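You operate a simulated robot arm through the tools that you are given. There is no shell and no other tool.

The job below is to be done with a simulated robot arm. You get a single attempt, and the scene is never put back.

Task
Fit the 28 mm jaw in the press tool; run one empty cycle.
Fine: the old jaw goes in the jaw tray; push the pin back in; keep the tool drawn back.

The check looks at the end state, three seconds after you hand in, the way a careful person would. Anything else that was tipped, shoved, dropped, spilled or broken makes it a failure.

Robot
A 7-joint arm with a two-finger parallel gripper, fixed in place. Base frame: the origin is at the foot of the arm, x ahead of it, y to its left, z up; the work surface is at about z = 0.904. Units: m, rad, N and s.
Its first joint turns from -2.897 to 2.897 rad. Payload 4.4 kg.
The TCP is the grasp point between the finger pads, 0.023 m short of the fingertips. In the tool frame z runs along the fingers and y along their closing line. The gripper opens to 0.094 m. The fingers are 0.038 m wide and 0.01 m thick; the gripper's body (0.054 by 0.096 m) begins 0.039 m behind the TCP.
Orientation is told as [roll, pitch, yaw] about the base's x, y, z axes, in that order, counted from this pose: with the fingers straight down and closing along the base's y, the tool's x points along the base's -x, its y along +y and its z along -z.

Tools
- The arm moves only by the tool jog_arm. Its argument "increments" is a list of rows, each a list of 7 numbers: the shift along the base's x, y, z in m, then the turn, a rotation vector about the base's x, y, z in rad, then the finger opening in m, from 0 to 0.094. In form: [[dx, dy, dz, rx, ry, rz, claw], ...]. A call has 1 to 20 rows; each row is the pose to reach, as a shift and turn from the pose commanded when the call began. Rows are played at 5 a second. More than 0.05 m and 0.15 rad between two rows, or a gripper value outside its range, and nothing of the call is played. Where a pose cannot be reached the arm comes as near as it can. A force on the tool above 90 N (or 10 N above the force at the start of the call, whichever is more), or a blocked arm, ends the call early, and 0.2 s more pass. Each finger travels about 0.072 m/s and halts on what it meets, pressing with about 44 N; the grip force reading is that of the motor and also rises with nothing between the fingers. The clock runs only during rows and for 0.2 s after the last one: add rows that repeat a pose to give the fingers time. It gives the time, the measured TCP pose, the force on the tool (base axes), the opening and the grip force at its end, in the units of the frame above (readings bear some noise), with the torque about the TCP (base axes, N m) and any sound that the robot's microphone picked up.
- Cameras (640 x 400 px; columns grow to the right, rows downward): "scene" is fixed at [0.0507, 0.4997, 1.5578]; the picture's right is [-0.54, -0.84, 0.00], its down [-0.41, 0.26, -0.87] and it looks along [0.73, -0.47, -0.49] (base axes); focal length 286 px, centre (320, 200). "wrist" rides on the gripper at [0.086, 0.016, -0.075] in the tool frame; the picture's right is [-0.18, 0.98, 0.00], its down [-0.58, -0.11, -0.81] and it looks along [-0.79, -0.15, 0.59] (tool axes); focal length 243 px, centre (320, 200). There is no depth. A picture from a camera that has moved, and an enlarged one, comes with that camera's place and axes in the base frame and with its lens.
- capture(camera): a new picture of that camera. No time passes.
- enlarge(camera, box): a new picture of the part [left, top, right, bottom] of that camera's present view, enlarged. No time passes.
- sign_off(): hands the job in; it is judged then, once.

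Places have to be worked out from the pictures, the camera data and where the tool is seen. Open the gripper and draw the arm clear of the work before you hand the job in, unless the task says otherwise.

The tools are called after ">>>" as a command line: name --pt "numbers of a row" for each row, then --argument value for the rest, lists and objects as JSON in quotes. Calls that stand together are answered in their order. jog_arm: Moves the arm, as the interface text tells. Its arguments: {"type":"object","properties":{"increments":{"type":"array","items":{"type":"array","items":{"type":"number"}}}},"required":["increments"]} The other tools are called the same way: capture (camera) takes a picture; enlarge (camera, box) takes an enlarged picture of a part of a camera's view; sign_off () hands the job in.

At the start:

```text
t: 0.0
eef_pos: [0.6299, 0.3089, 1.3601]
ee_rot: [0.003, -0.002, -0.001]
wrist_force: [0.2, -0.2, 1.1]
wrist_torque: [0.02, -0.01, 0.0]
opening: 0.0939
grasp_force: 0.1
```

scene: 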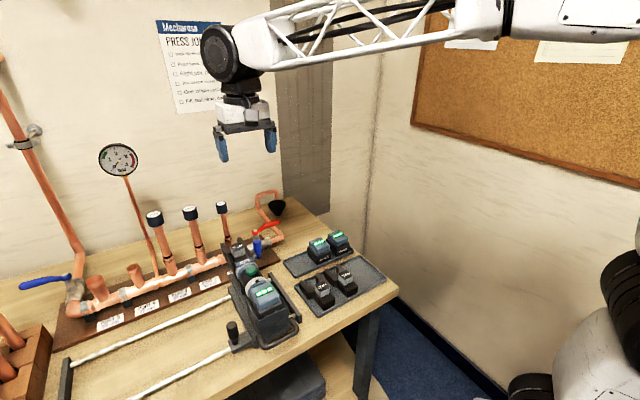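
wrist: 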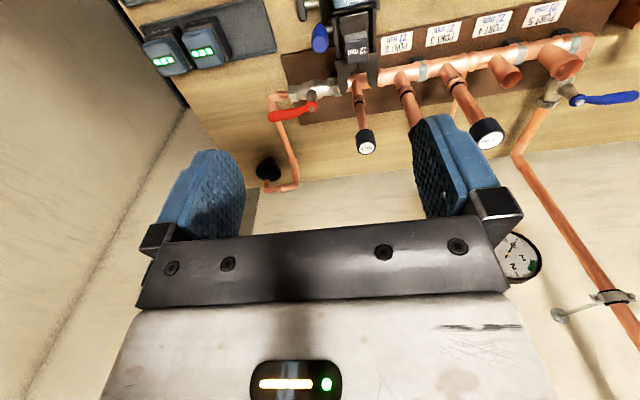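

I'll start by enlarging the scene view around the press tool, the trays, and the notice on the wall.

>>> enlarge --camera "scene" --box '[200, 200, 400, 360]'

>>> enlarge --camera "scene" --box '[140, 10, 260, 120]'

>>> enlarge --camera "scene" --box '[220, 230, 310, 355]'

>>> enlarge --camera "wrist" --box '[120, 0, 440, 200]'

```text
2.50 times, centred on (300, 280) of scene
camera zoom: at [0.0507, 0.4997, 1.5578], right [-0.54, -0.84, 0.0], down [-0.41, 0.26, -0.87], along [0.73, -0.47, -0.49], focal length 714 px, centre (370, 0)
```

zoom: 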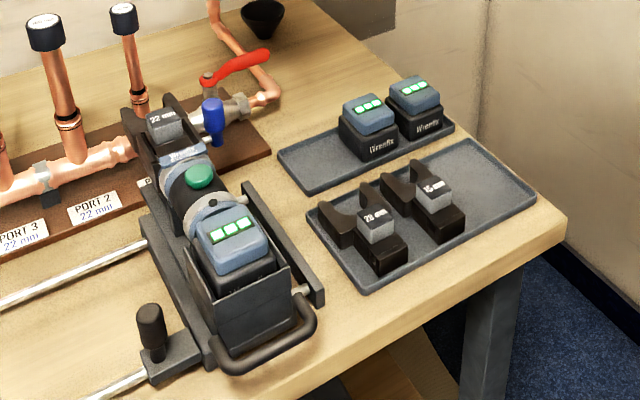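

```text
3.64 times, centred on (200, 65) of scene
camera zoom: at [0.0507, 0.4997, 1.5578], right [-0.54, -0.84, 0.0], down [-0.41, 0.26, -0.87], along [0.73, -0.47, -0.49], focal length 1039 px, centre (756, 691)
```

zoom: 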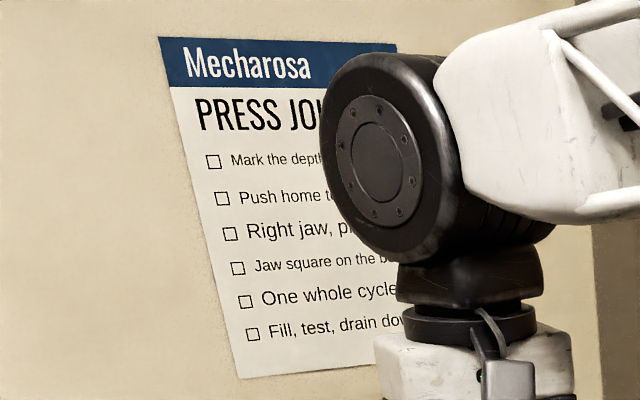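

```text
3.20 times, centred on (265, 292) of scene
camera zoom: at [0.0507, 0.4997, 1.5578], right [-0.54, -0.84, 0.0], down [-0.41, 0.26, -0.87], along [0.73, -0.47, -0.49], focal length 914 px, centre (496, -96)
```

zoom: 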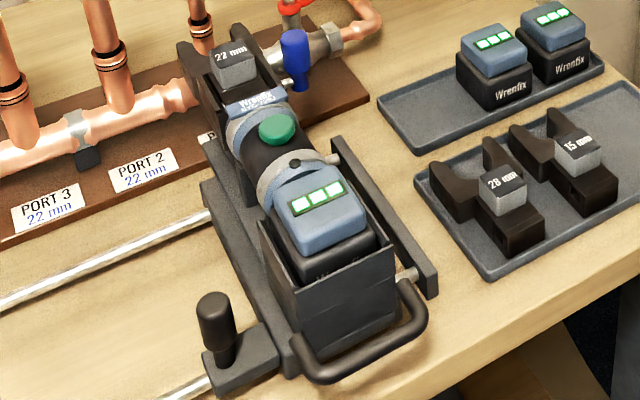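

```text
2.00 times, centred on (280, 100) of wrist
camera zoom: at [0.5431, 0.3253, 1.4354], right [0.18, 0.98, 0.0], down [0.58, -0.11, 0.81], along [0.79, -0.15, -0.59], focal length 485 px, centre (400, 400)
```

zoom: 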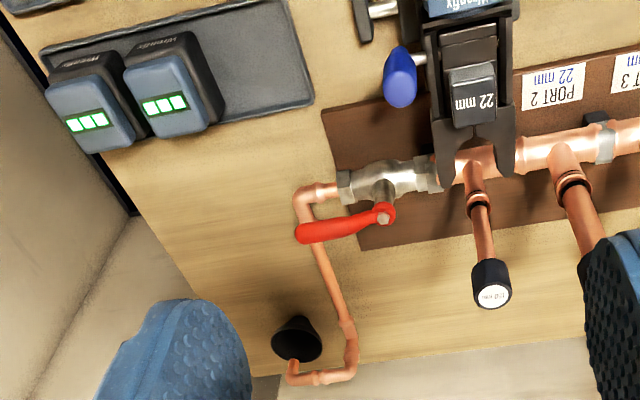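

The press tool seems to lie along +x at about y≈0.36, with the blue pin on its -y side. I'll draw the arm back so the wrist camera looks down on the tool and trays.

>>> jog_arm --pt "-0.045 -0.01 0 0 0 0 0.094" --pt "-0.09 -0.02 0 0 0 0 0.094" --pt "-0.135 -0.03 0 0 0 0 0.094" --pt "-0.18 -0.04 0 0 0 0 0.094" --pt "-0.225 -0.05 0 0 0 0 0.094" --pt "-0.27 -0.06 0 0 0 0 0.094" --pt "-0.315 -0.07 0 0 0 0 0.094" --pt "-0.33 -0.07 0 0 0 0 0.094"

>>> capture --camera "wrist"

>>> capture --camera "scene"

```text
t: 1.8
eef_pos: [0.2998, 0.2376, 1.36]
ee_rot: [0.001, -0.002, 0.001]
wrist_force: [-0.8, -0.2, 0.5]
wrist_torque: [0.01, -0.02, 0.0]
opening: 0.0941
grasp_force: 0.1
```

```text
taken
camera wrist: at [0.2128, 0.2539, 1.435], right [0.18, 0.98, 0.0], down [0.58, -0.11, 0.81], along [0.79, -0.15, -0.59], focal length 243 px, centre (320, 200)
```

wrist: 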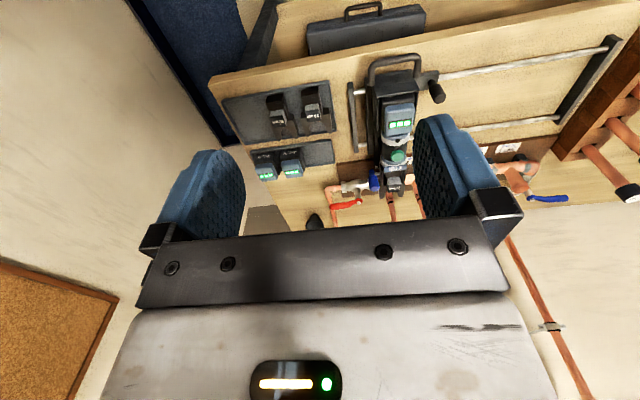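

```text
taken
```

scene: 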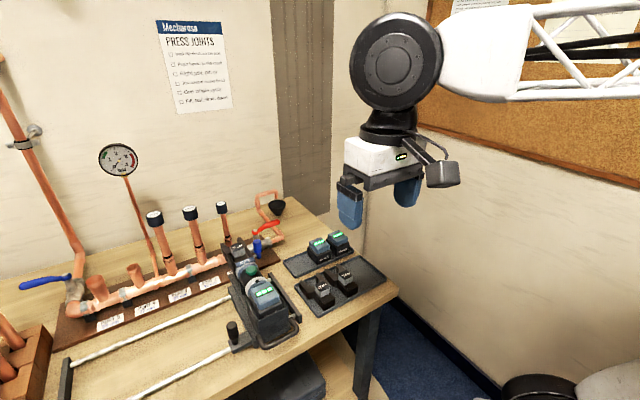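

The picture from the wrist is upside-down but shows the tool and trays. I'll enlarge the tool, the trays and the poster.

>>> enlarge --camera "wrist" --box '[330, 40, 450, 210]'

>>> enlarge --camera "wrist" --box '[210, 70, 350, 200]'

>>> enlarge --camera "scene" --box '[150, 15, 240, 115]'

>>> enlarge --camera "scene" --box '[215, 225, 305, 285]'

```text
2.35 times, centred on (390, 125) of wrist
camera zoom: at [0.2128, 0.2539, 1.435], right [0.18, 0.98, 0.0], down [0.58, -0.11, 0.81], along [0.79, -0.15, -0.59], focal length 571 px, centre (155, 376)
```

zoom: 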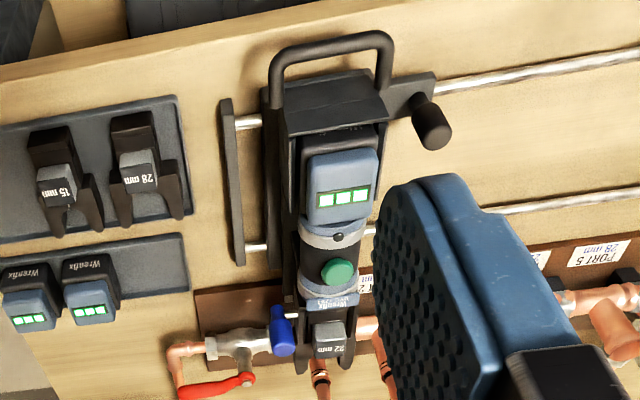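

```text
3.08 times, centred on (280, 135) of wrist
camera zoom: at [0.2128, 0.2539, 1.435], right [0.18, 0.98, 0.0], down [0.58, -0.11, 0.81], along [0.79, -0.15, -0.59], focal length 746 px, centre (443, 400)
```

zoom: 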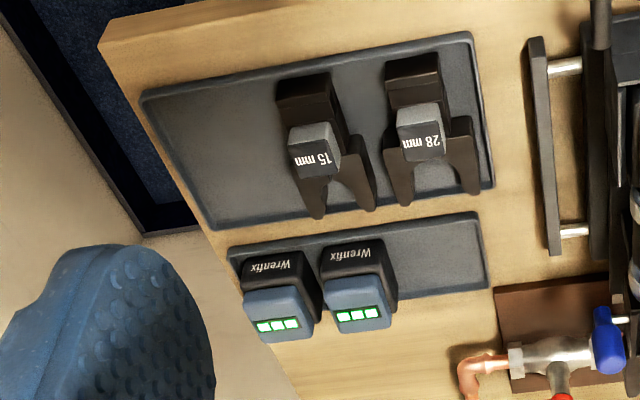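

```text
4.00 times, centred on (195, 65) of scene
camera zoom: at [0.0507, 0.4997, 1.5578], right [-0.54, -0.84, 0.0], down [-0.41, 0.26, -0.87], along [0.73, -0.47, -0.49], focal length 1143 px, centre (820, 740)
```

zoom: 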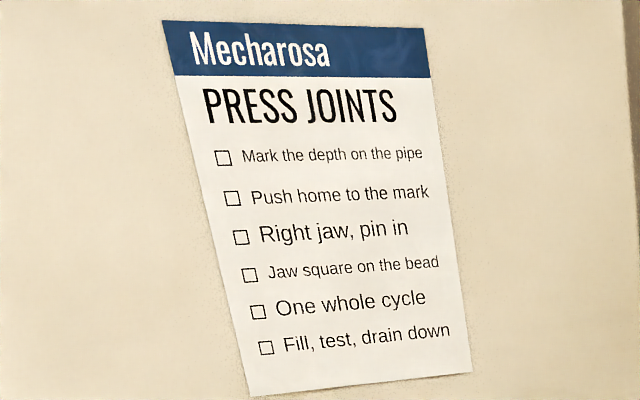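

```text
6.67 times, centred on (260, 255) of scene
camera zoom: at [0.0507, 0.4997, 1.5578], right [-0.54, -0.84, 0.0], down [-0.41, 0.26, -0.87], along [0.73, -0.47, -0.49], focal length 1904 px, centre (720, -167)
```

zoom: 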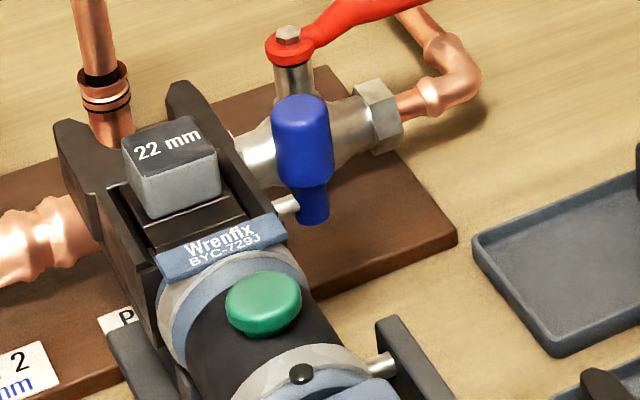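

The pin has a blue vertical paddle on a horizontal shaft on the -y side. I'll move in closer to look from behind and above the jaw.

>>> jog_arm --pt "0.035 0.02 -0.02 0 0 0 0.094" --pt "0.07 0.04 -0.04 0 0 0 0.094" --pt "0.105 0.06 -0.06 0 0 0 0.094" --pt "0.14 0.08 -0.08 0 0 0 0.094" --pt "0.175 0.1 -0.1 0 0 0 0.094" --pt "0.21 0.12 -0.12 0 0 0 0.094" --pt "0.24 0.14 -0.13 0 0 0 0.094"

>>> capture --camera "wrist"

>>> enlarge --camera "wrist" --box '[220, 0, 420, 190]'

```text
t: 3.4
eef_pos: [0.5426, 0.378, 1.2301]
ee_rot: [0.001, -0.003, 0.001]
wrist_force: [0.7, 0.4, -0.3]
wrist_torque: [-0.02, -0.03, 0.02]
opening: 0.094
grasp_force: 0.1
```

```text
taken
camera wrist: at [0.4551, 0.3944, 1.306], right [0.18, 0.98, 0.0], down [0.58, -0.11, 0.81], along [0.79, -0.15, -0.59], focal length 243 px, centre (320, 200)
```

wrist: 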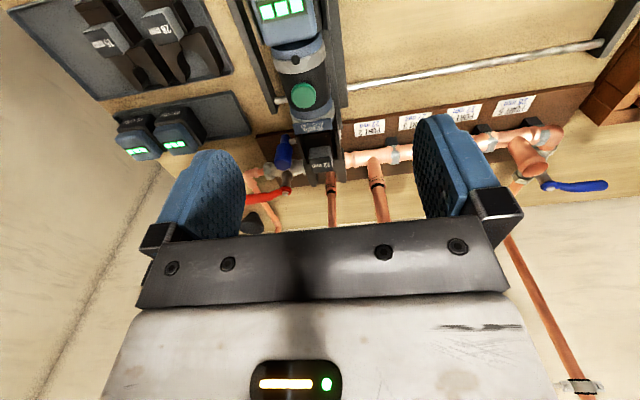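

```text
2.11 times, centred on (320, 95) of wrist
camera zoom: at [0.4551, 0.3944, 1.306], right [0.18, 0.98, 0.0], down [0.58, -0.11, 0.81], along [0.79, -0.15, -0.59], focal length 511 px, centre (320, 421)
```

zoom: 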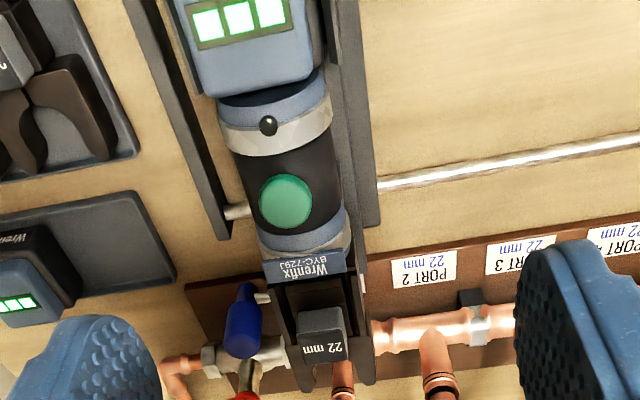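

Triangulating both views: button top about (0.60, 0.35, 1.049), jaw label block about (0.704, 0.351, 1.058), pin paddle about (0.71, 0.29, 1.02). Now I'll yaw 90° and look at it from the pin side.

>>> jog_arm --pt "0.006 -0.023 0.0 0 0 0.131 0.094" --pt "0.012 -0.046 0.0 0 0 0.262 0.094" --pt "0.018 -0.07 0.0 0 0 0.393 0.094" --pt "0.025 -0.093 0.0 0 0 0.524 0.094" --pt "0.031 -0.116 0.0 0 0 0.655 0.094" --pt "0.037 -0.14 0.0 0 0 0.785 0.094" --pt "0.043 -0.163 0.0 0 0 0.916 0.094" --pt "0.05 -0.186 -0.01 0 0 1.047 0.094" --pt "0.056 -0.21 -0.03 0 0 1.178 0.094" --pt "0.062 -0.232 -0.04 0 0 1.309 0.094" --pt "0.07 -0.255 -0.05 0 0 1.44 0.094" --pt "0.077 -0.278 -0.06 0 0 1.571 0.094"

>>> capture --camera "wrist"

>>> capture --camera "scene"

```text
t: 6.0
eef_pos: [0.617, 0.1003, 1.17]
ee_rot: [0.001, -0.002, 1.573]
wrist_force: [-0.3, -0.3, 0.6]
wrist_torque: [0.01, -0.02, 0.0]
opening: 0.0939
grasp_force: 0.1
```

```text
taken
camera wrist: at [0.6007, 0.0142, 1.246], right [-0.98, 0.18, 0.0], down [0.11, 0.58, 0.81], along [0.15, 0.79, -0.59], focal length 243 px, centre (320, 200)
```

wrist: 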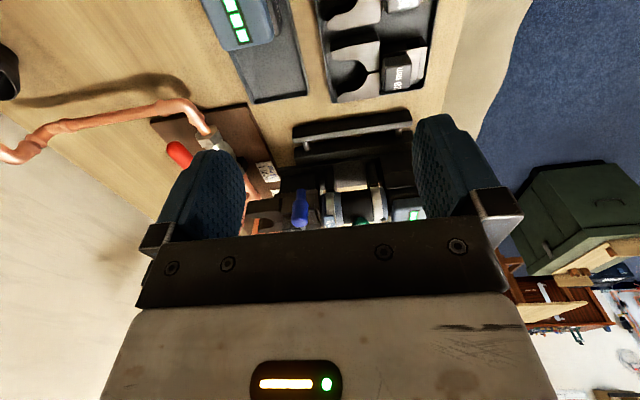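

```text
taken
```

scene: 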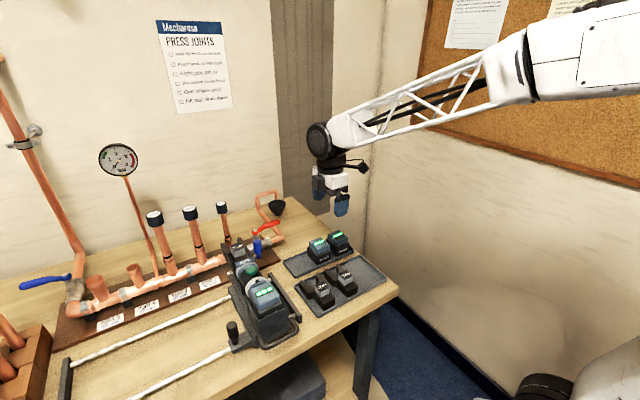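

I'll enlarge the side view of the pin and tool.

>>> enlarge --camera "wrist" --box '[235, 140, 415, 235]'

>>> enlarge --camera "wrist" --box '[200, 0, 450, 150]'

```text
3.56 times, centred on (325, 188) of wrist
camera zoom: at [0.6007, 0.0142, 1.246], right [-0.98, 0.18, 0.0], down [0.11, 0.58, 0.81], along [0.15, 0.79, -0.59], focal length 863 px, centre (302, 244)
```

zoom: 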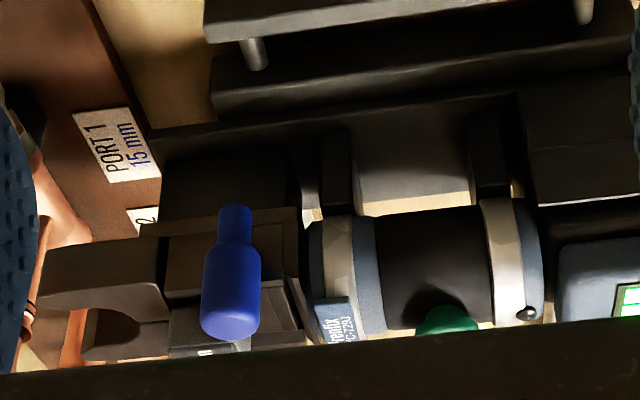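

```text
2.56 times, centred on (325, 75) of wrist
camera zoom: at [0.6007, 0.0142, 1.246], right [-0.98, 0.18, 0.0], down [0.11, 0.58, 0.81], along [0.15, 0.79, -0.59], focal length 621 px, centre (307, 520)
```

zoom: 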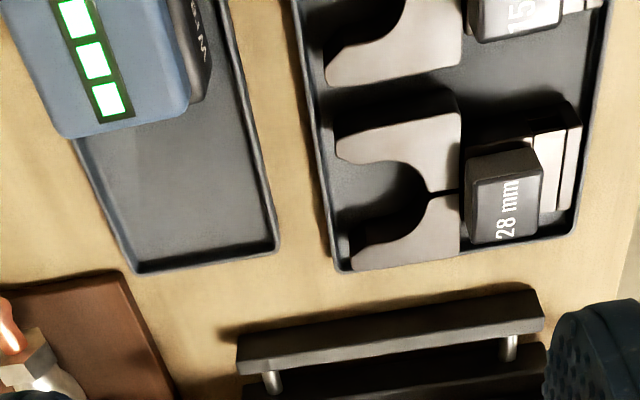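

The paddle stands on a horizontal shaft entering from -y. I'll tilt the gripper to look at it almost horizontally from the -y side.

>>> jog_arm --pt "0.01 -0.005 -0.01 0.1 0 0 0.094" --pt "0.02 -0.01 -0.02 0.2 0 0 0.094" --pt "0.035 -0.015 -0.04 0.3 0 0 0.094" --pt "0.05 -0.02 -0.06 0.4 0 0 0.094" --pt "0.059 -0.02 -0.07 0.45 0 0 0.094"

>>> capture --camera "wrist"

>>> enlarge --camera "wrist" --box '[240, 120, 420, 235]'

```text
t: 7.2
eef_pos: [0.675, 0.0815, 1.1033]
ee_rot: [0.002, -0.454, 1.57]
wrist_force: [0.2, 0.1, -0.1]
wrist_torque: [-0.03, -0.02, 0.01]
opening: 0.094
grasp_force: 0.1
```

```text
taken
camera wrist: at [0.6588, -0.0294, 1.1326], right [-0.98, 0.17, 0.08], down [0.11, 0.17, 0.98], along [0.15, 0.97, -0.19], focal length 243 px, centre (320, 200)
```

wrist: 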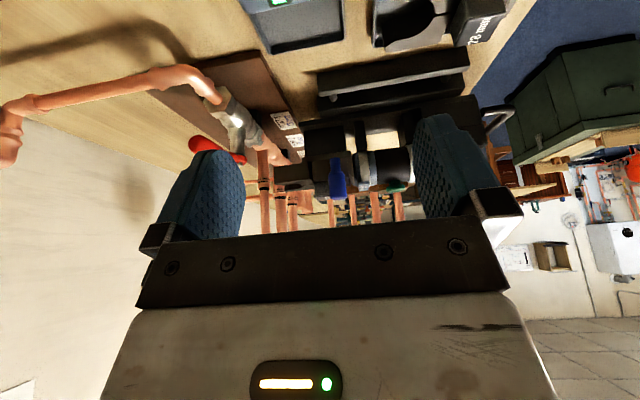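

```text
3.48 times, centred on (330, 178) of wrist
camera zoom: at [0.6588, -0.0294, 1.1326], right [-0.98, 0.17, 0.08], down [0.11, 0.17, 0.98], along [0.15, 0.97, -0.19], focal length 844 px, centre (285, 278)
```

zoom: 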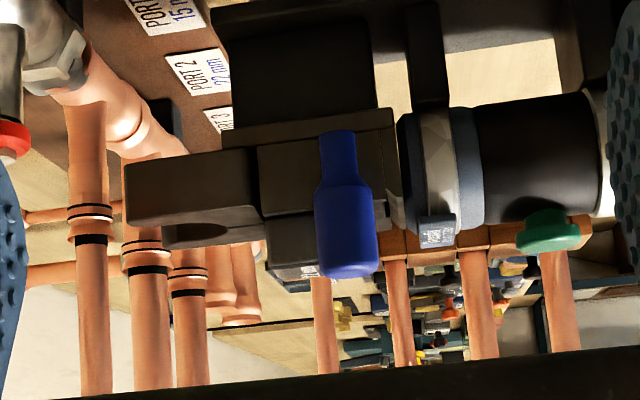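

Triangulated: pin paddle top ≈ (0.685, 0.299, 1.07), bottom z ≈ 1.01, and the jaw tip at x≈0.786, so the tool is clear of the pipe (drawn back). I'll zoom in on these details.

>>> enlarge --camera "wrist" --box '[270, 145, 370, 210]'

>>> enlarge --camera "wrist" --box '[360, 0, 540, 100]'

>>> enlarge --camera "scene" --box '[225, 235, 275, 275]'

>>> enlarge --camera "scene" --box '[290, 255, 370, 310]'

```text
6.15 times, centred on (320, 178) of wrist
camera zoom: at [0.6588, -0.0294, 1.1326], right [-0.98, 0.17, 0.08], down [0.11, 0.17, 0.98], along [0.15, 0.97, -0.19], focal length 1493 px, centre (320, 338)
```

zoom: 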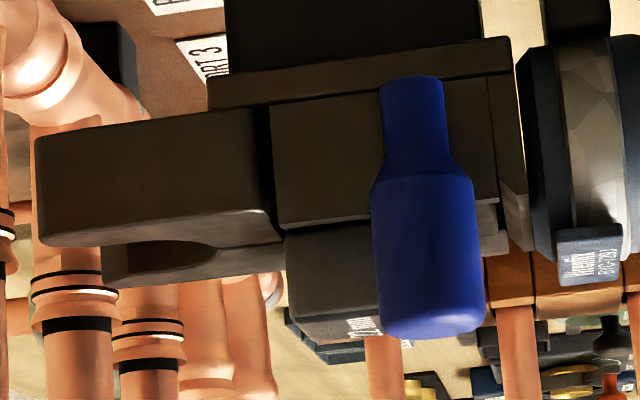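

```text
3.56 times, centred on (450, 50) of wrist
camera zoom: at [0.6588, -0.0294, 1.1326], right [-0.98, 0.17, 0.08], down [0.11, 0.17, 0.98], along [0.15, 0.97, -0.19], focal length 863 px, centre (-142, 733)
```

zoom: 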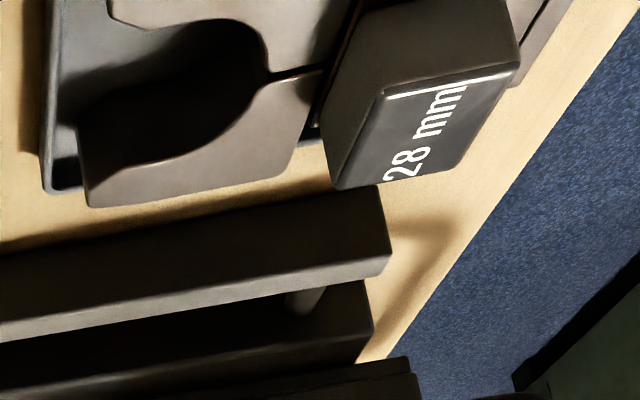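

```text
10.00 times, centred on (250, 255) of scene
camera zoom: at [0.0507, 0.4997, 1.5578], right [-0.54, -0.84, 0.0], down [-0.41, 0.26, -0.87], along [0.73, -0.47, -0.49], focal length 2857 px, centre (1020, -350)
```

zoom: 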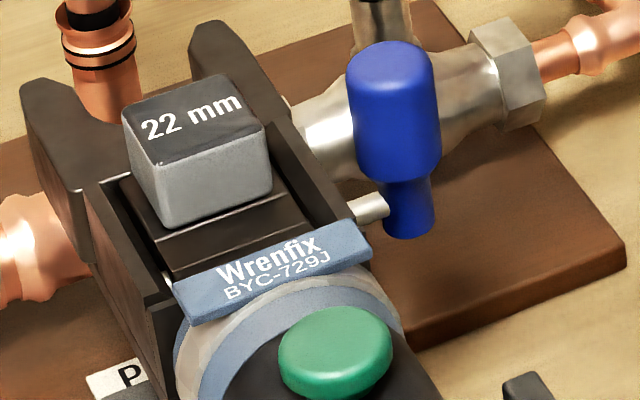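

```text
7.27 times, centred on (330, 282) of scene
camera zoom: at [0.0507, 0.4997, 1.5578], right [-0.54, -0.84, 0.0], down [-0.41, 0.26, -0.87], along [0.73, -0.47, -0.49], focal length 2078 px, centre (247, -400)
```

zoom: 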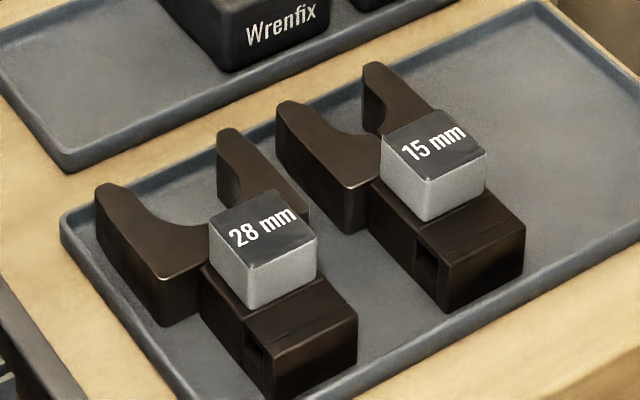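

The layout is clear now. The jaw's lug sits in an open-top slot with a cross pin, and its grey block can be gripped from above. I'll straighten the gripper and hover above the pin paddle at about (0.685, 0.288), closing along x.

>>> jog_arm --pt "0.002 0.03 0.01 -0.09 0 0 0.094" --pt "0.004 0.06 0.02 -0.18 0 0 0.094" --pt "0.006 0.1 0.03 -0.27 0 0 0.09" --pt "0.008 0.14 0.04 -0.36 0 0 0.08" --pt "0.01 0.175 0.04 -0.452 0 0 0.07" --pt "0.01 0.2065 0.04 -0.452 0 0 0.06" --pt "0.01 0.2065 0.04 -0.452 0 0 0.06"

>>> capture --camera "wrist"

>>> enlarge --camera "scene" --box '[200, 190, 320, 290]'

```text
t: 8.8
eef_pos: [0.6871, 0.2882, 1.14]
ee_rot: [0.003, -0.001, 1.57]
wrist_force: [0.0, 0.8, 0.3]
wrist_torque: [-0.01, 0.0, -0.01]
opening: 0.0602
grasp_force: 0.0
```

```text
taken
camera wrist: at [0.6711, 0.2015, 1.216], right [-0.98, 0.18, 0.0], down [0.11, 0.58, 0.81], along [0.15, 0.79, -0.59], focal length 243 px, centre (320, 200)
```

wrist: 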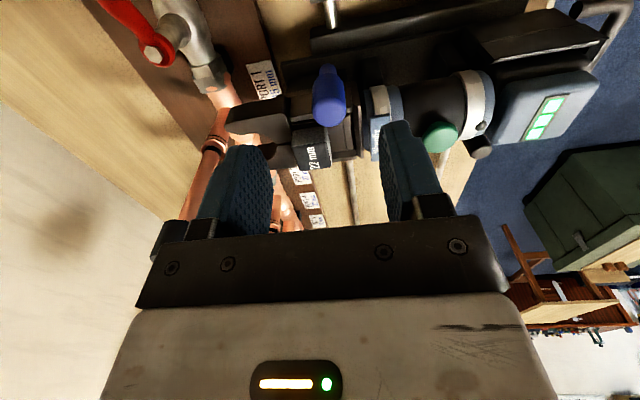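

```text
4.00 times, centred on (260, 240) of scene
camera zoom: at [0.0507, 0.4997, 1.5578], right [-0.54, -0.84, 0.0], down [-0.41, 0.26, -0.87], along [0.73, -0.47, -0.49], focal length 1143 px, centre (560, 40)
```

zoom: 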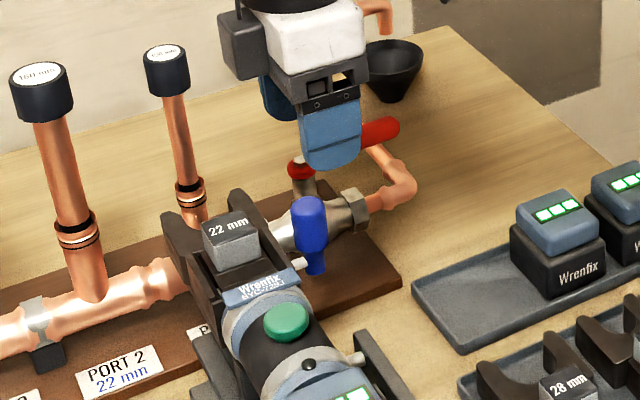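

The paddle is visible just ahead of the fingers. I'll enlarge to check alignment in x and y.

>>> enlarge --camera "wrist" --box '[220, 50, 420, 200]'

```text
2.67 times, centred on (320, 125) of wrist
camera zoom: at [0.6711, 0.2015, 1.216], right [-0.98, 0.18, 0.0], down [0.11, 0.58, 0.81], along [0.15, 0.79, -0.59], focal length 647 px, centre (320, 400)
```

zoom: 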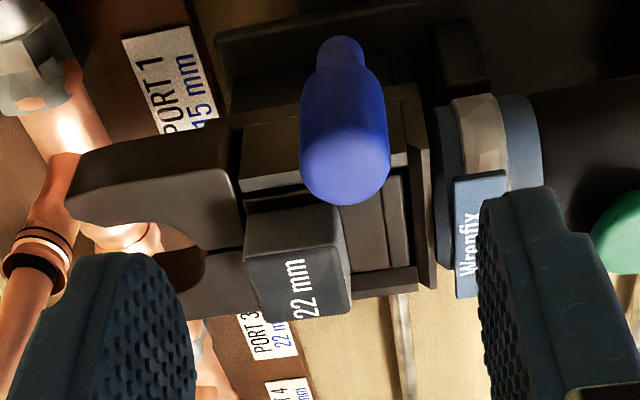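

Paddle centre ≈ (0.684, 0.300). I'll go down beside it to z≈1.052 and close.

>>> jog_arm --pt "-0.003 0.004 -0.03 0 0 0 0.06" --pt "-0.003 0.004 -0.06 0 0 0 0.06" --pt "-0.003 0.004 -0.088 0 0 0 0.06" --pt "-0.003 0.004 -0.088 0 0 0 0.06"

>>> enlarge --camera "scene" --box '[215, 215, 305, 275]'

>>> enlarge --camera "wrist" --box '[220, 50, 420, 240]'

```text
t: 9.8
eef_pos: [0.6835, 0.2886, 1.0507]
ee_rot: [0.0, 0.0, 1.572]
wrist_force: [-0.1, -0.1, -0.2]
wrist_torque: [0.02, -0.03, 0.0]
opening: 0.0599
grasp_force: 0.0
```

```text
6.67 times, centred on (260, 245) of scene
camera zoom: at [0.0507, 0.4997, 1.5578], right [-0.54, -0.84, 0.0], down [-0.41, 0.26, -0.87], along [0.73, -0.47, -0.49], focal length 1904 px, centre (720, -100)
```

zoom: 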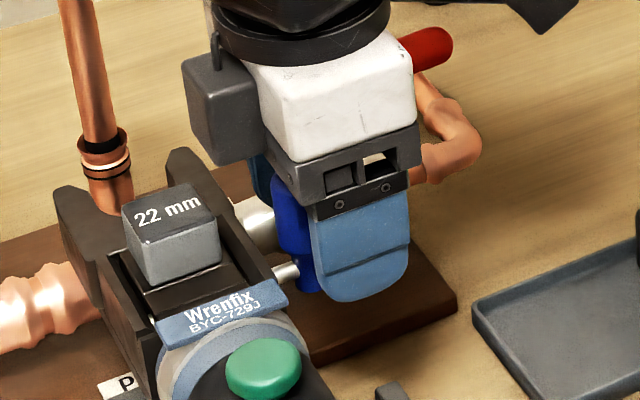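

```text
2.11 times, centred on (320, 145) of wrist
camera zoom: at [0.6672, 0.2025, 1.1263], right [-0.98, 0.18, 0.0], down [0.11, 0.58, 0.81], along [0.15, 0.79, -0.59], focal length 511 px, centre (320, 316)
```

zoom: 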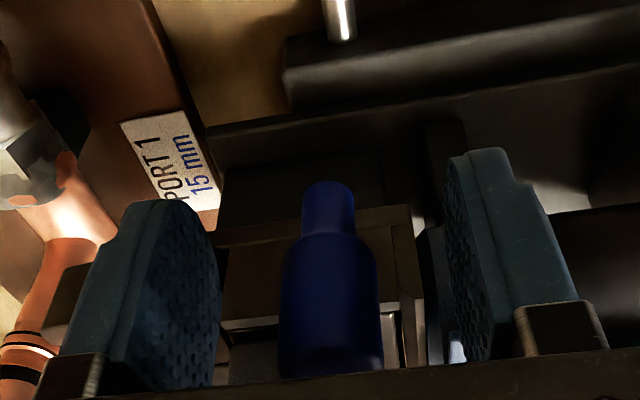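

The fingers straddle the paddle, but its centre (y≈0.302) is near the pad edge. I'll shift 6 mm toward +y and close gently.

>>> jog_arm --pt "0.0 0.003 0 0 0 0 0.06" --pt "0.0 0.007 0 0 0 0 0.06" --pt "0.0 0.007 0 0 0 0 0.045" --pt "0.0 0.007 0 0 0 0 0.03" --pt "0.0 0.007 0 0 0 0 0.02" --pt "0.0 0.007 0 0 0 0 0.015" --pt "0.0 0.007 0 0 0 0 0.01" --pt "0.0 0.007 0 0 0 0 0.01"

>>> enlarge --camera "scene" --box '[215, 215, 305, 275]'

```text
t: 11.6
eef_pos: [0.6828, 0.2977, 1.0527]
ee_rot: [0.001, 0.0, 1.569]
wrist_force: [-1.3, -0.3, 1.1]
wrist_torque: [0.06, -0.76, 0.0]
opening: 0.0233
grasp_force: 44.9
```

```text
6.67 times, centred on (260, 245) of scene
camera zoom: at [0.0507, 0.4997, 1.5578], right [-0.54, -0.84, 0.0], down [-0.41, 0.26, -0.87], along [0.73, -0.47, -0.49], focal length 1904 px, centre (720, -100)
```

zoom: 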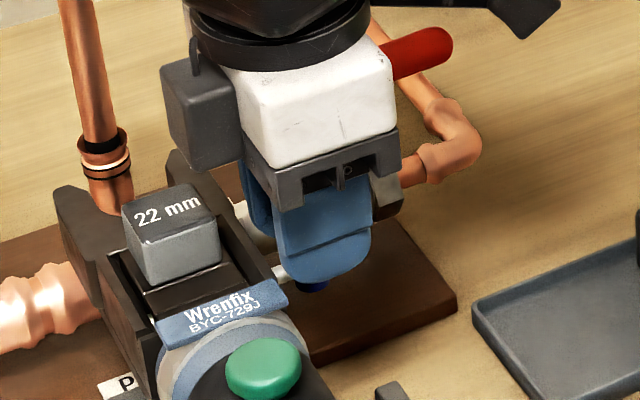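

The paddle is gripped at 23 mm. I'll draw it slowly toward -y, watching the force.

>>> jog_arm --pt "0 -0.004 0 0 0 0 0.01" --pt "0 -0.008 0 0 0 0 0.01" --pt "0 -0.012 0 0 0 0 0.01" --pt "0 -0.016 0 0 0 0 0.01" --pt "0 -0.02 0 0 0 0 0.01" --pt "0 -0.025 0 0 0 0 0.01" --pt "0 -0.03 0 0 0 0 0.01"

>>> enlarge --camera "scene" --box '[215, 215, 305, 275]'

>>> capture --camera "scene"

```text
t: 13.2
eef_pos: [0.6833, 0.2692, 1.0526]
ee_rot: [0.002, 0.001, 1.57]
wrist_force: [1.1, 0.6, -14.2]
wrist_torque: [-0.8, -0.8, -0.04]
opening: 0.0234
grasp_force: 45.6
```

```text
6.67 times, centred on (260, 245) of scene
camera zoom: at [0.0507, 0.4997, 1.5578], right [-0.54, -0.84, 0.0], down [-0.41, 0.26, -0.87], along [0.73, -0.47, -0.49], focal length 1904 px, centre (720, -100)
```

zoom: 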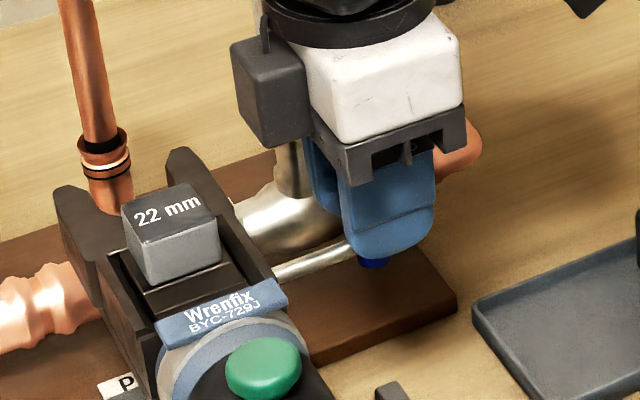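

```text
taken
```

scene: 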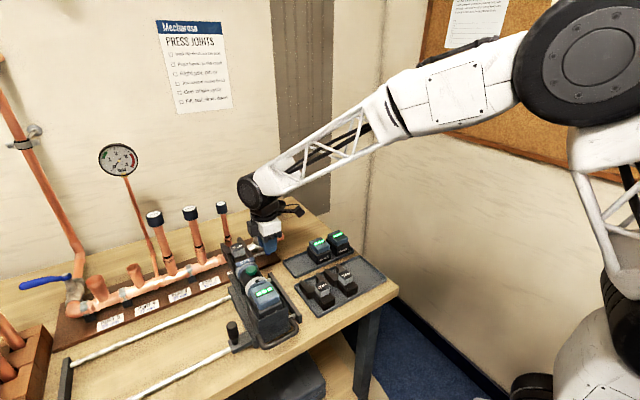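

The pin is sliding out and the tool hasn't moved. I'll keep drawing it in small steps.

>>> jog_arm --pt "0 -0.004 0 0 0 0 0.01" --pt "0 -0.008 0 0 0 0 0.01" --pt "0 -0.012 0 0 0 0 0.01" --pt "0 -0.016 0 0 0 0 0.01"

>>> enlarge --camera "scene" --box '[215, 215, 305, 275]'

```text
t: 14.2
eef_pos: [0.6816, 0.252, 1.0518]
ee_rot: [0.005, 0.0, 1.571]
wrist_force: [0.8, 0.1, -22.0]
wrist_torque: [0.7, -0.84, 0.01]
opening: 0.0236
grasp_force: 44.9
```

```text
6.67 times, centred on (260, 245) of scene
camera zoom: at [0.0507, 0.4997, 1.5578], right [-0.54, -0.84, 0.0], down [-0.41, 0.26, -0.87], along [0.73, -0.47, -0.49], focal length 1904 px, centre (720, -100)
```

zoom: 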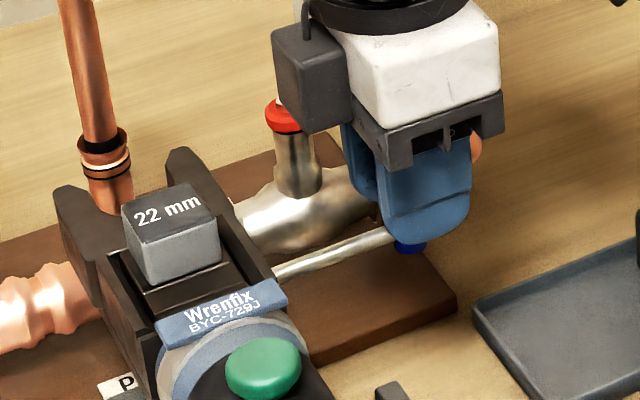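

There's a 22 N vertical side load, so the pin is binding slightly. I'll lower by a millimetre to relieve it and continue a little further.

>>> jog_arm --pt "0 0 -0.001 0 0 0 0.01" --pt "0 0 -0.0015 0 0 0 0.01" --pt "0 0 -0.0015 0 0 0 0.01"

>>> enlarge --camera "wrist" --box '[220, 50, 420, 240]'

```text
t: 15.0
eef_pos: [0.6822, 0.2508, 1.0518]
ee_rot: [-0.001, -0.001, 1.569]
wrist_force: [0.9, 0.0, 8.3]
wrist_torque: [-0.53, 0.66, 0.05]
opening: 0.0236
grasp_force: 45.2
```

```text
2.11 times, centred on (320, 145) of wrist
camera zoom: at [0.6672, 0.1655, 1.1272], right [-0.98, 0.18, 0.0], down [0.11, 0.58, 0.81], along [0.15, 0.79, -0.59], focal length 511 px, centre (320, 316)
```

zoom: 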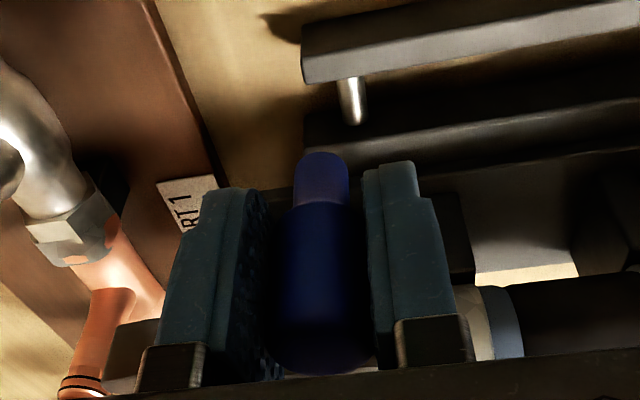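

The load is nearly balanced. I'll raise 0.4 mm and continue pulling in 4 mm steps to find whether there is a stop.

>>> jog_arm --pt "0 -0.002 0.0004 0 0 0 0.01" --pt "0 -0.004 0.0004 0 0 0 0.01" --pt "0 -0.006 0.0004 0 0 0 0.01" --pt "0 -0.008 0.0004 0 0 0 0.01"

>>> enlarge --camera "scene" --box '[215, 215, 305, 275]'

```text
t: 16.0
eef_pos: [0.6841, 0.2455, 1.0516]
ee_rot: [0.002, 0.0, 1.571]
wrist_force: [-1.1, 29.7, 9.0]
wrist_torque: [0.07, -0.76, 0.0]
opening: 0.0238
grasp_force: 44.6
```

```text
6.67 times, centred on (260, 245) of scene
camera zoom: at [0.0507, 0.4997, 1.5578], right [-0.54, -0.84, 0.0], down [-0.41, 0.26, -0.87], along [0.73, -0.47, -0.49], focal length 1904 px, centre (720, -100)
```

zoom: 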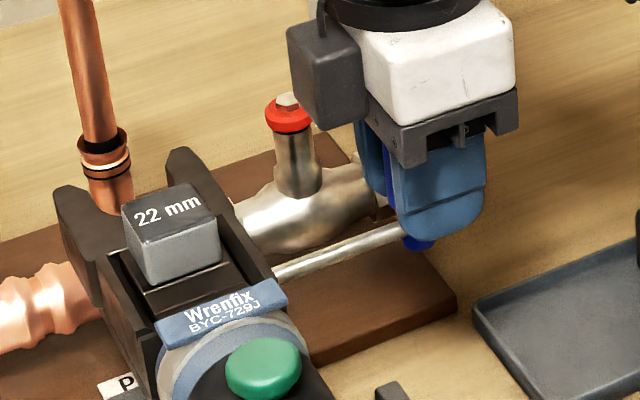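

Fy has risen to 30 N, so the pin is captive and at its outer stop, about 50 mm out. I'll relax the pull, open, and lift away.

>>> jog_arm --pt "0 0.002 0 0 0 0 0.01" --pt "0 0.002 0 0 0 0 0.03" --pt "0 0.002 0 0 0 0 0.05" --pt "0 0.002 0 0 0 0 0.06" --pt "0 0.002 0 0 0 0 0.06" --pt "0 0.002 0.03 0 0 0 0.06" --pt "0 0.002 0.06 0 0 0 0.06" --pt "0 0.002 0.09 0 0 0 0.06" --pt "0 0.002 0.09 0 0 0 0.06"

>>> enlarge --camera "scene" --box '[215, 215, 305, 275]'

>>> enlarge --camera "wrist" --box '[200, 30, 420, 210]'

```text
t: 18.0
eef_pos: [0.6856, 0.2471, 1.1412]
ee_rot: [0.0, 0.001, 1.572]
wrist_force: [0.1, 0.3, 0.1]
wrist_torque: [-0.01, 0.0, 0.01]
opening: 0.06
grasp_force: 0.1
```

```text
6.67 times, centred on (260, 245) of scene
camera zoom: at [0.0507, 0.4997, 1.5578], right [-0.54, -0.84, 0.0], down [-0.41, 0.26, -0.87], along [0.73, -0.47, -0.49], focal length 1904 px, centre (720, -100)
```

zoom: 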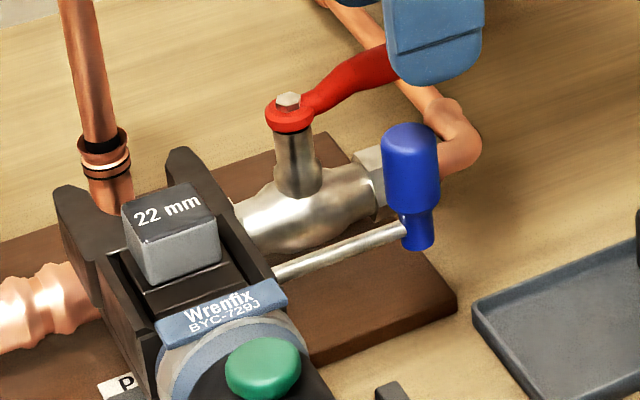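

```text
2.22 times, centred on (310, 120) of wrist
camera zoom: at [0.67, 0.1607, 1.2166], right [-0.98, 0.18, 0.0], down [0.11, 0.58, 0.81], along [0.15, 0.79, -0.59], focal length 539 px, centre (342, 378)
```

zoom: 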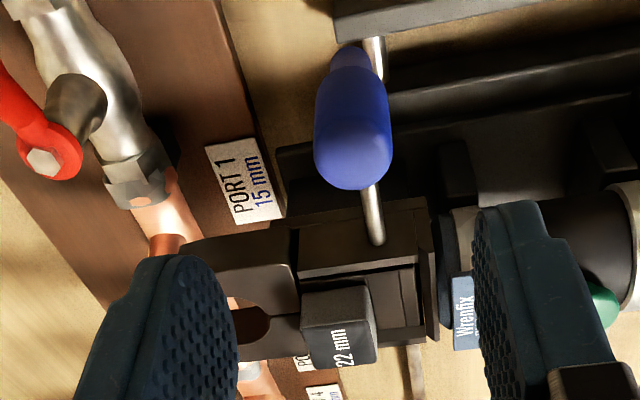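

The pin stays out. The jaw block spans x 0.690–0.7225 and y 0.3345–0.3655, top z≈1.057, with cheek and claw tops at ≈1.038. I'll move above it, still closing along x.

>>> jog_arm --pt "0.007 0.035 0 0 0 0 0.06" --pt "0.014 0.07 0 0 0 0 0.056" --pt "0.0205 0.103 0 0 0 0 0.052" --pt "0.0205 0.103 -0.02 0 0 0 0.052" --pt "0.0205 0.103 -0.04 0 0 0 0.052" --pt "0.0205 0.103 -0.04 0 0 0 0.052"

>>> enlarge --camera "wrist" --box '[200, 80, 440, 235]'

>>> enlarge --camera "scene" --box '[205, 190, 295, 270]'

```text
t: 19.4
eef_pos: [0.7029, 0.3512, 1.0997]
ee_rot: [0.002, 0.002, 1.57]
wrist_force: [-0.4, 0.6, -0.6]
wrist_torque: [-0.01, 0.0, -0.02]
opening: 0.0518
grasp_force: 0.1
```

```text
2.58 times, centred on (320, 158) of wrist
camera zoom: at [0.6877, 0.2642, 1.1746], right [-0.98, 0.18, 0.0], down [0.11, 0.58, 0.81], along [0.15, 0.79, -0.59], focal length 626 px, centre (320, 310)
```

zoom: 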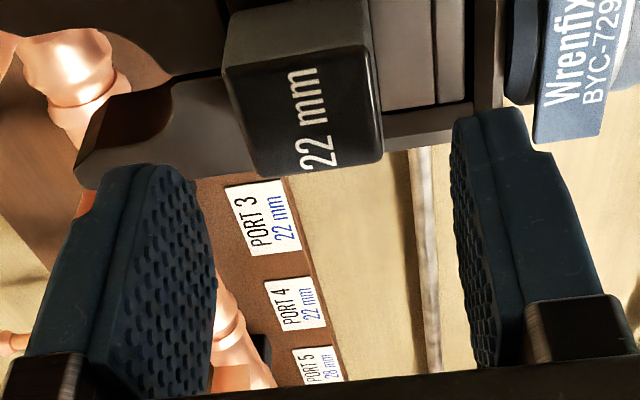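

```text
5.00 times, centred on (250, 230) of scene
camera zoom: at [0.0507, 0.4997, 1.5578], right [-0.54, -0.84, 0.0], down [-0.41, 0.26, -0.87], along [0.73, -0.47, -0.49], focal length 1428 px, centre (670, 50)
```

zoom: 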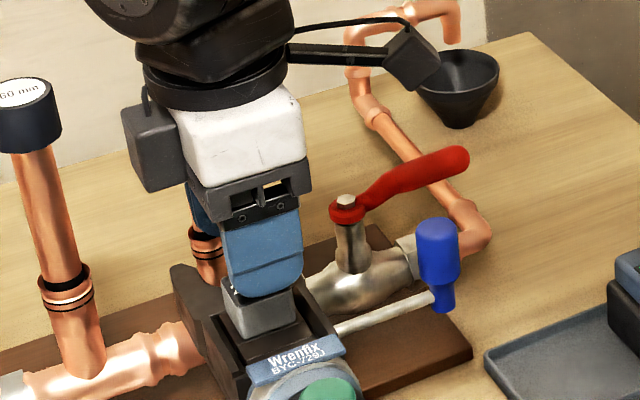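

Block centre ≈ (0.706, 0.350). I'll shift +2 mm in x, go down to z≈1.064 so the tips stay just above the claw tops, and close.

>>> jog_arm --pt "0.002 -0.001 -0.018 0 0 0 0.052" --pt "0.002 -0.001 -0.036 0 0 0 0.052" --pt "0.002 -0.001 -0.036 0 0 0 0.052"

>>> enlarge --camera "scene" --box '[220, 220, 270, 270]'

>>> enlarge --camera "wrist" --box '[200, 80, 440, 235]'

```text
t: 20.2
eef_pos: [0.7064, 0.3491, 1.0645]
ee_rot: [0.001, 0.0, 1.571]
wrist_force: [0.6, 0.4, -0.2]
wrist_torque: [0.02, 0.01, -0.01]
opening: 0.0519
grasp_force: 0.0
```

```text
8.00 times, centred on (245, 245) of scene
camera zoom: at [0.0507, 0.4997, 1.5578], right [-0.54, -0.84, 0.0], down [-0.41, 0.26, -0.87], along [0.73, -0.47, -0.49], focal length 2285 px, centre (920, -160)
```

zoom: 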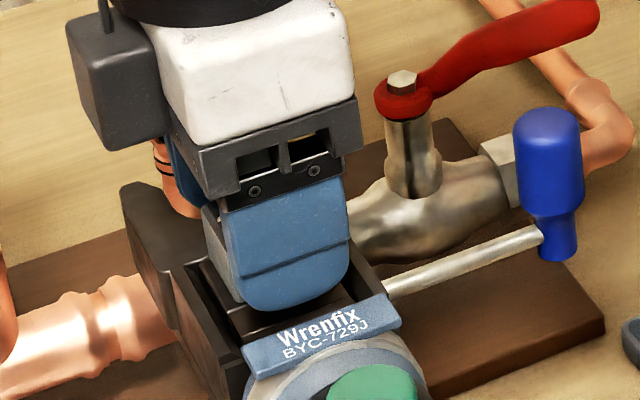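

```text
2.58 times, centred on (320, 158) of wrist
camera zoom: at [0.6903, 0.2621, 1.1396], right [-0.98, 0.18, 0.0], down [0.11, 0.58, 0.81], along [0.15, 0.79, -0.59], focal length 626 px, centre (320, 310)
```

zoom: 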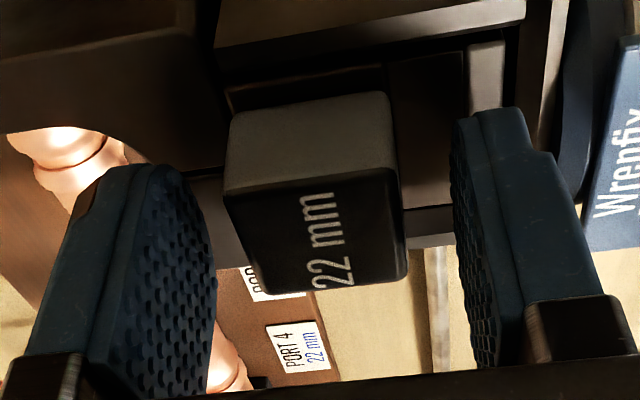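

The fingers straddle the block with clearance. Closing on it.

>>> jog_arm --pt "0 0 0 0 0 0 0.04" --pt "0 0 0 0 0 0 0.03" --pt "0 0 0 0 0 0 0.02" --pt "0 0 0 0 0 0 0.02" --pt "0 0 0 0 0 0 0.02"

>>> enlarge --camera "scene" --box '[220, 220, 270, 270]'

```text
t: 21.4
eef_pos: [0.7062, 0.3481, 1.0647]
ee_rot: [0.002, 0.001, 1.571]
wrist_force: [0.2, 0.5, -0.1]
wrist_torque: [-0.01, -0.08, 0.0]
opening: 0.0316
grasp_force: 43.9
```

```text
8.00 times, centred on (245, 245) of scene
camera zoom: at [0.0507, 0.4997, 1.5578], right [-0.54, -0.84, 0.0], down [-0.41, 0.26, -0.87], along [0.73, -0.47, -0.49], focal length 2285 px, centre (920, -160)
```

zoom: 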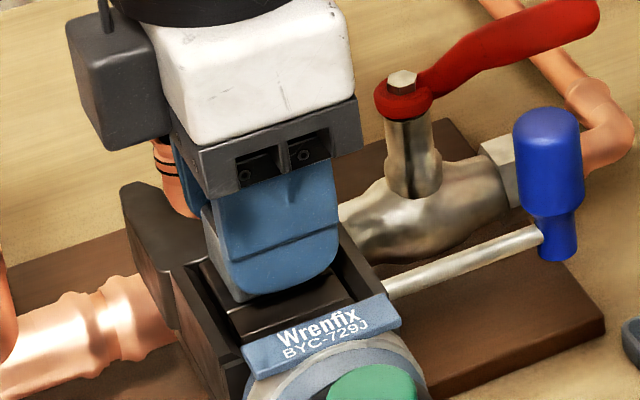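

A firm grip at 31.6 mm with no side load. I'll lift straight up slowly.

>>> jog_arm --pt "0 0 0.004 0 0 0 0.02" --pt "0 0 0.008 0 0 0 0.02" --pt "0 0 0.014 0 0 0 0.02" --pt "0 0 0.02 0 0 0 0.02" --pt "0 0 0.028 0 0 0 0.02"

>>> enlarge --camera "scene" --box '[210, 200, 280, 270]'

>>> enlarge --camera "wrist" --box '[200, 60, 440, 235]'

```text
t: 22.6
eef_pos: [0.7059, 0.349, 1.0926]
ee_rot: [0.001, -0.001, 1.571]
wrist_force: [0.3, 0.2, -5.9]
wrist_torque: [-0.03, 0.04, 0.02]
opening: 0.0316
grasp_force: 44.3
```

```text
5.71 times, centred on (245, 235) of scene
camera zoom: at [0.0507, 0.4997, 1.5578], right [-0.54, -0.84, 0.0], down [-0.41, 0.26, -0.87], along [0.73, -0.47, -0.49], focal length 1632 px, centre (749, 0)
```

zoom: 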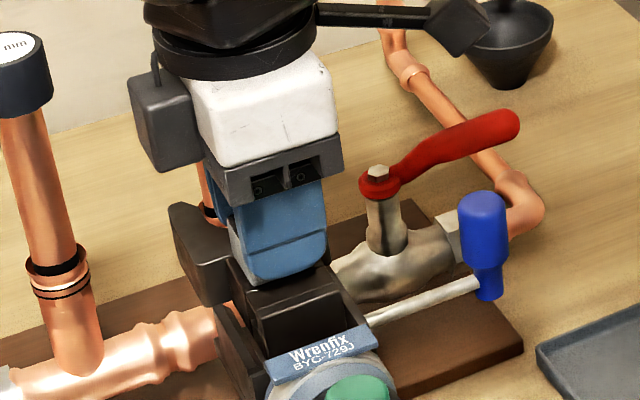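

```text
2.29 times, centred on (320, 148) of wrist
camera zoom: at [0.6892, 0.2623, 1.1677], right [-0.98, 0.18, 0.0], down [0.11, 0.58, 0.81], along [0.15, 0.79, -0.59], focal length 555 px, centre (320, 320)
```

zoom: 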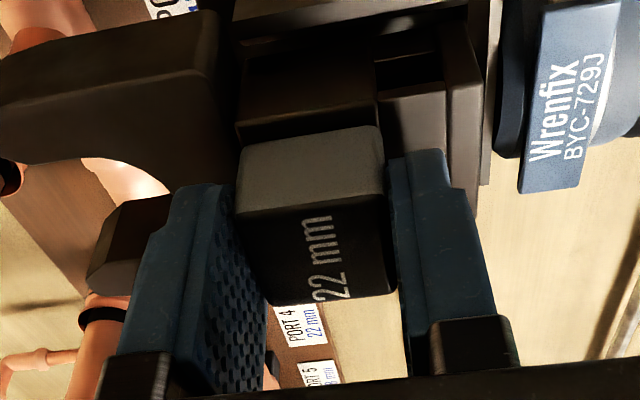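

It came out freely (about 6 N weight). I'll lift higher, then carry it back and across toward the free slot at the -y end of the jaw tray (about x 0.54, y 0.01).

>>> jog_arm --pt "0 0 0.03 0 0 0 0.02" --pt "0 0 0.06 0 0 0 0.02" --pt "0 0 0.08 0 0 0 0.02" --pt "-0.03 -0.03 0.08 0 0 0 0.02" --pt "-0.06 -0.06 0.08 0 0 0 0.02" --pt "-0.09 -0.09 0.08 0 0 0 0.02" --pt "-0.115 -0.13 0.08 0 0 0 0.02" --pt "-0.135 -0.17 0.08 0 0 0 0.02" --pt "-0.15 -0.21 0.07 0 0 0 0.02" --pt "-0.16 -0.25 0.06 0 0 0 0.02" --pt "-0.163 -0.29 0.05 0 0 0 0.02" --pt "-0.163 -0.335 0.04 0 0 0 0.02" --pt "-0.163 -0.335 0.04 0 0 0 0.02"

>>> capture --camera "wrist"

>>> enlarge --camera "scene" --box '[220, 200, 400, 330]'

```text
t: 25.4
eef_pos: [0.5418, 0.0139, 1.1349]
ee_rot: [0.002, -0.002, 1.57]
wrist_force: [0.3, 0.0, -5.7]
wrist_torque: [0.02, 0.09, 0.04]
opening: 0.0317
grasp_force: 44.2
```

```text
taken
camera wrist: at [0.5255, -0.0728, 1.2095], right [-0.98, 0.18, 0.0], down [0.11, 0.58, 0.81], along [0.15, 0.79, -0.59], focal length 243 px, centre (320, 200)
```

wrist: 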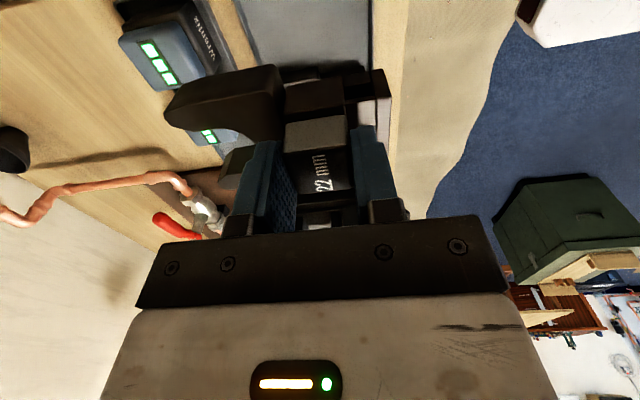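

```text
3.08 times, centred on (310, 265) of scene
camera zoom: at [0.0507, 0.4997, 1.5578], right [-0.54, -0.84, 0.0], down [-0.41, 0.26, -0.87], along [0.73, -0.47, -0.49], focal length 879 px, centre (351, 0)
```

zoom: 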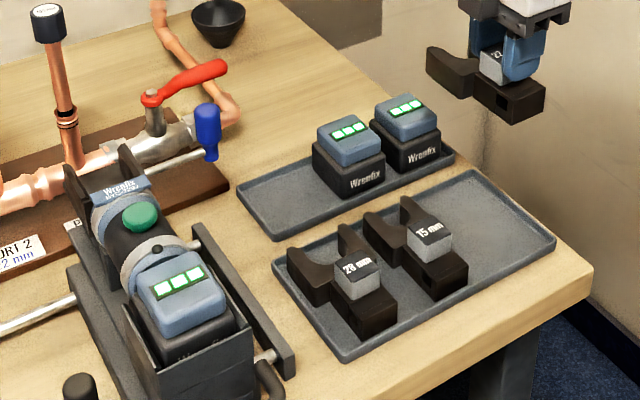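

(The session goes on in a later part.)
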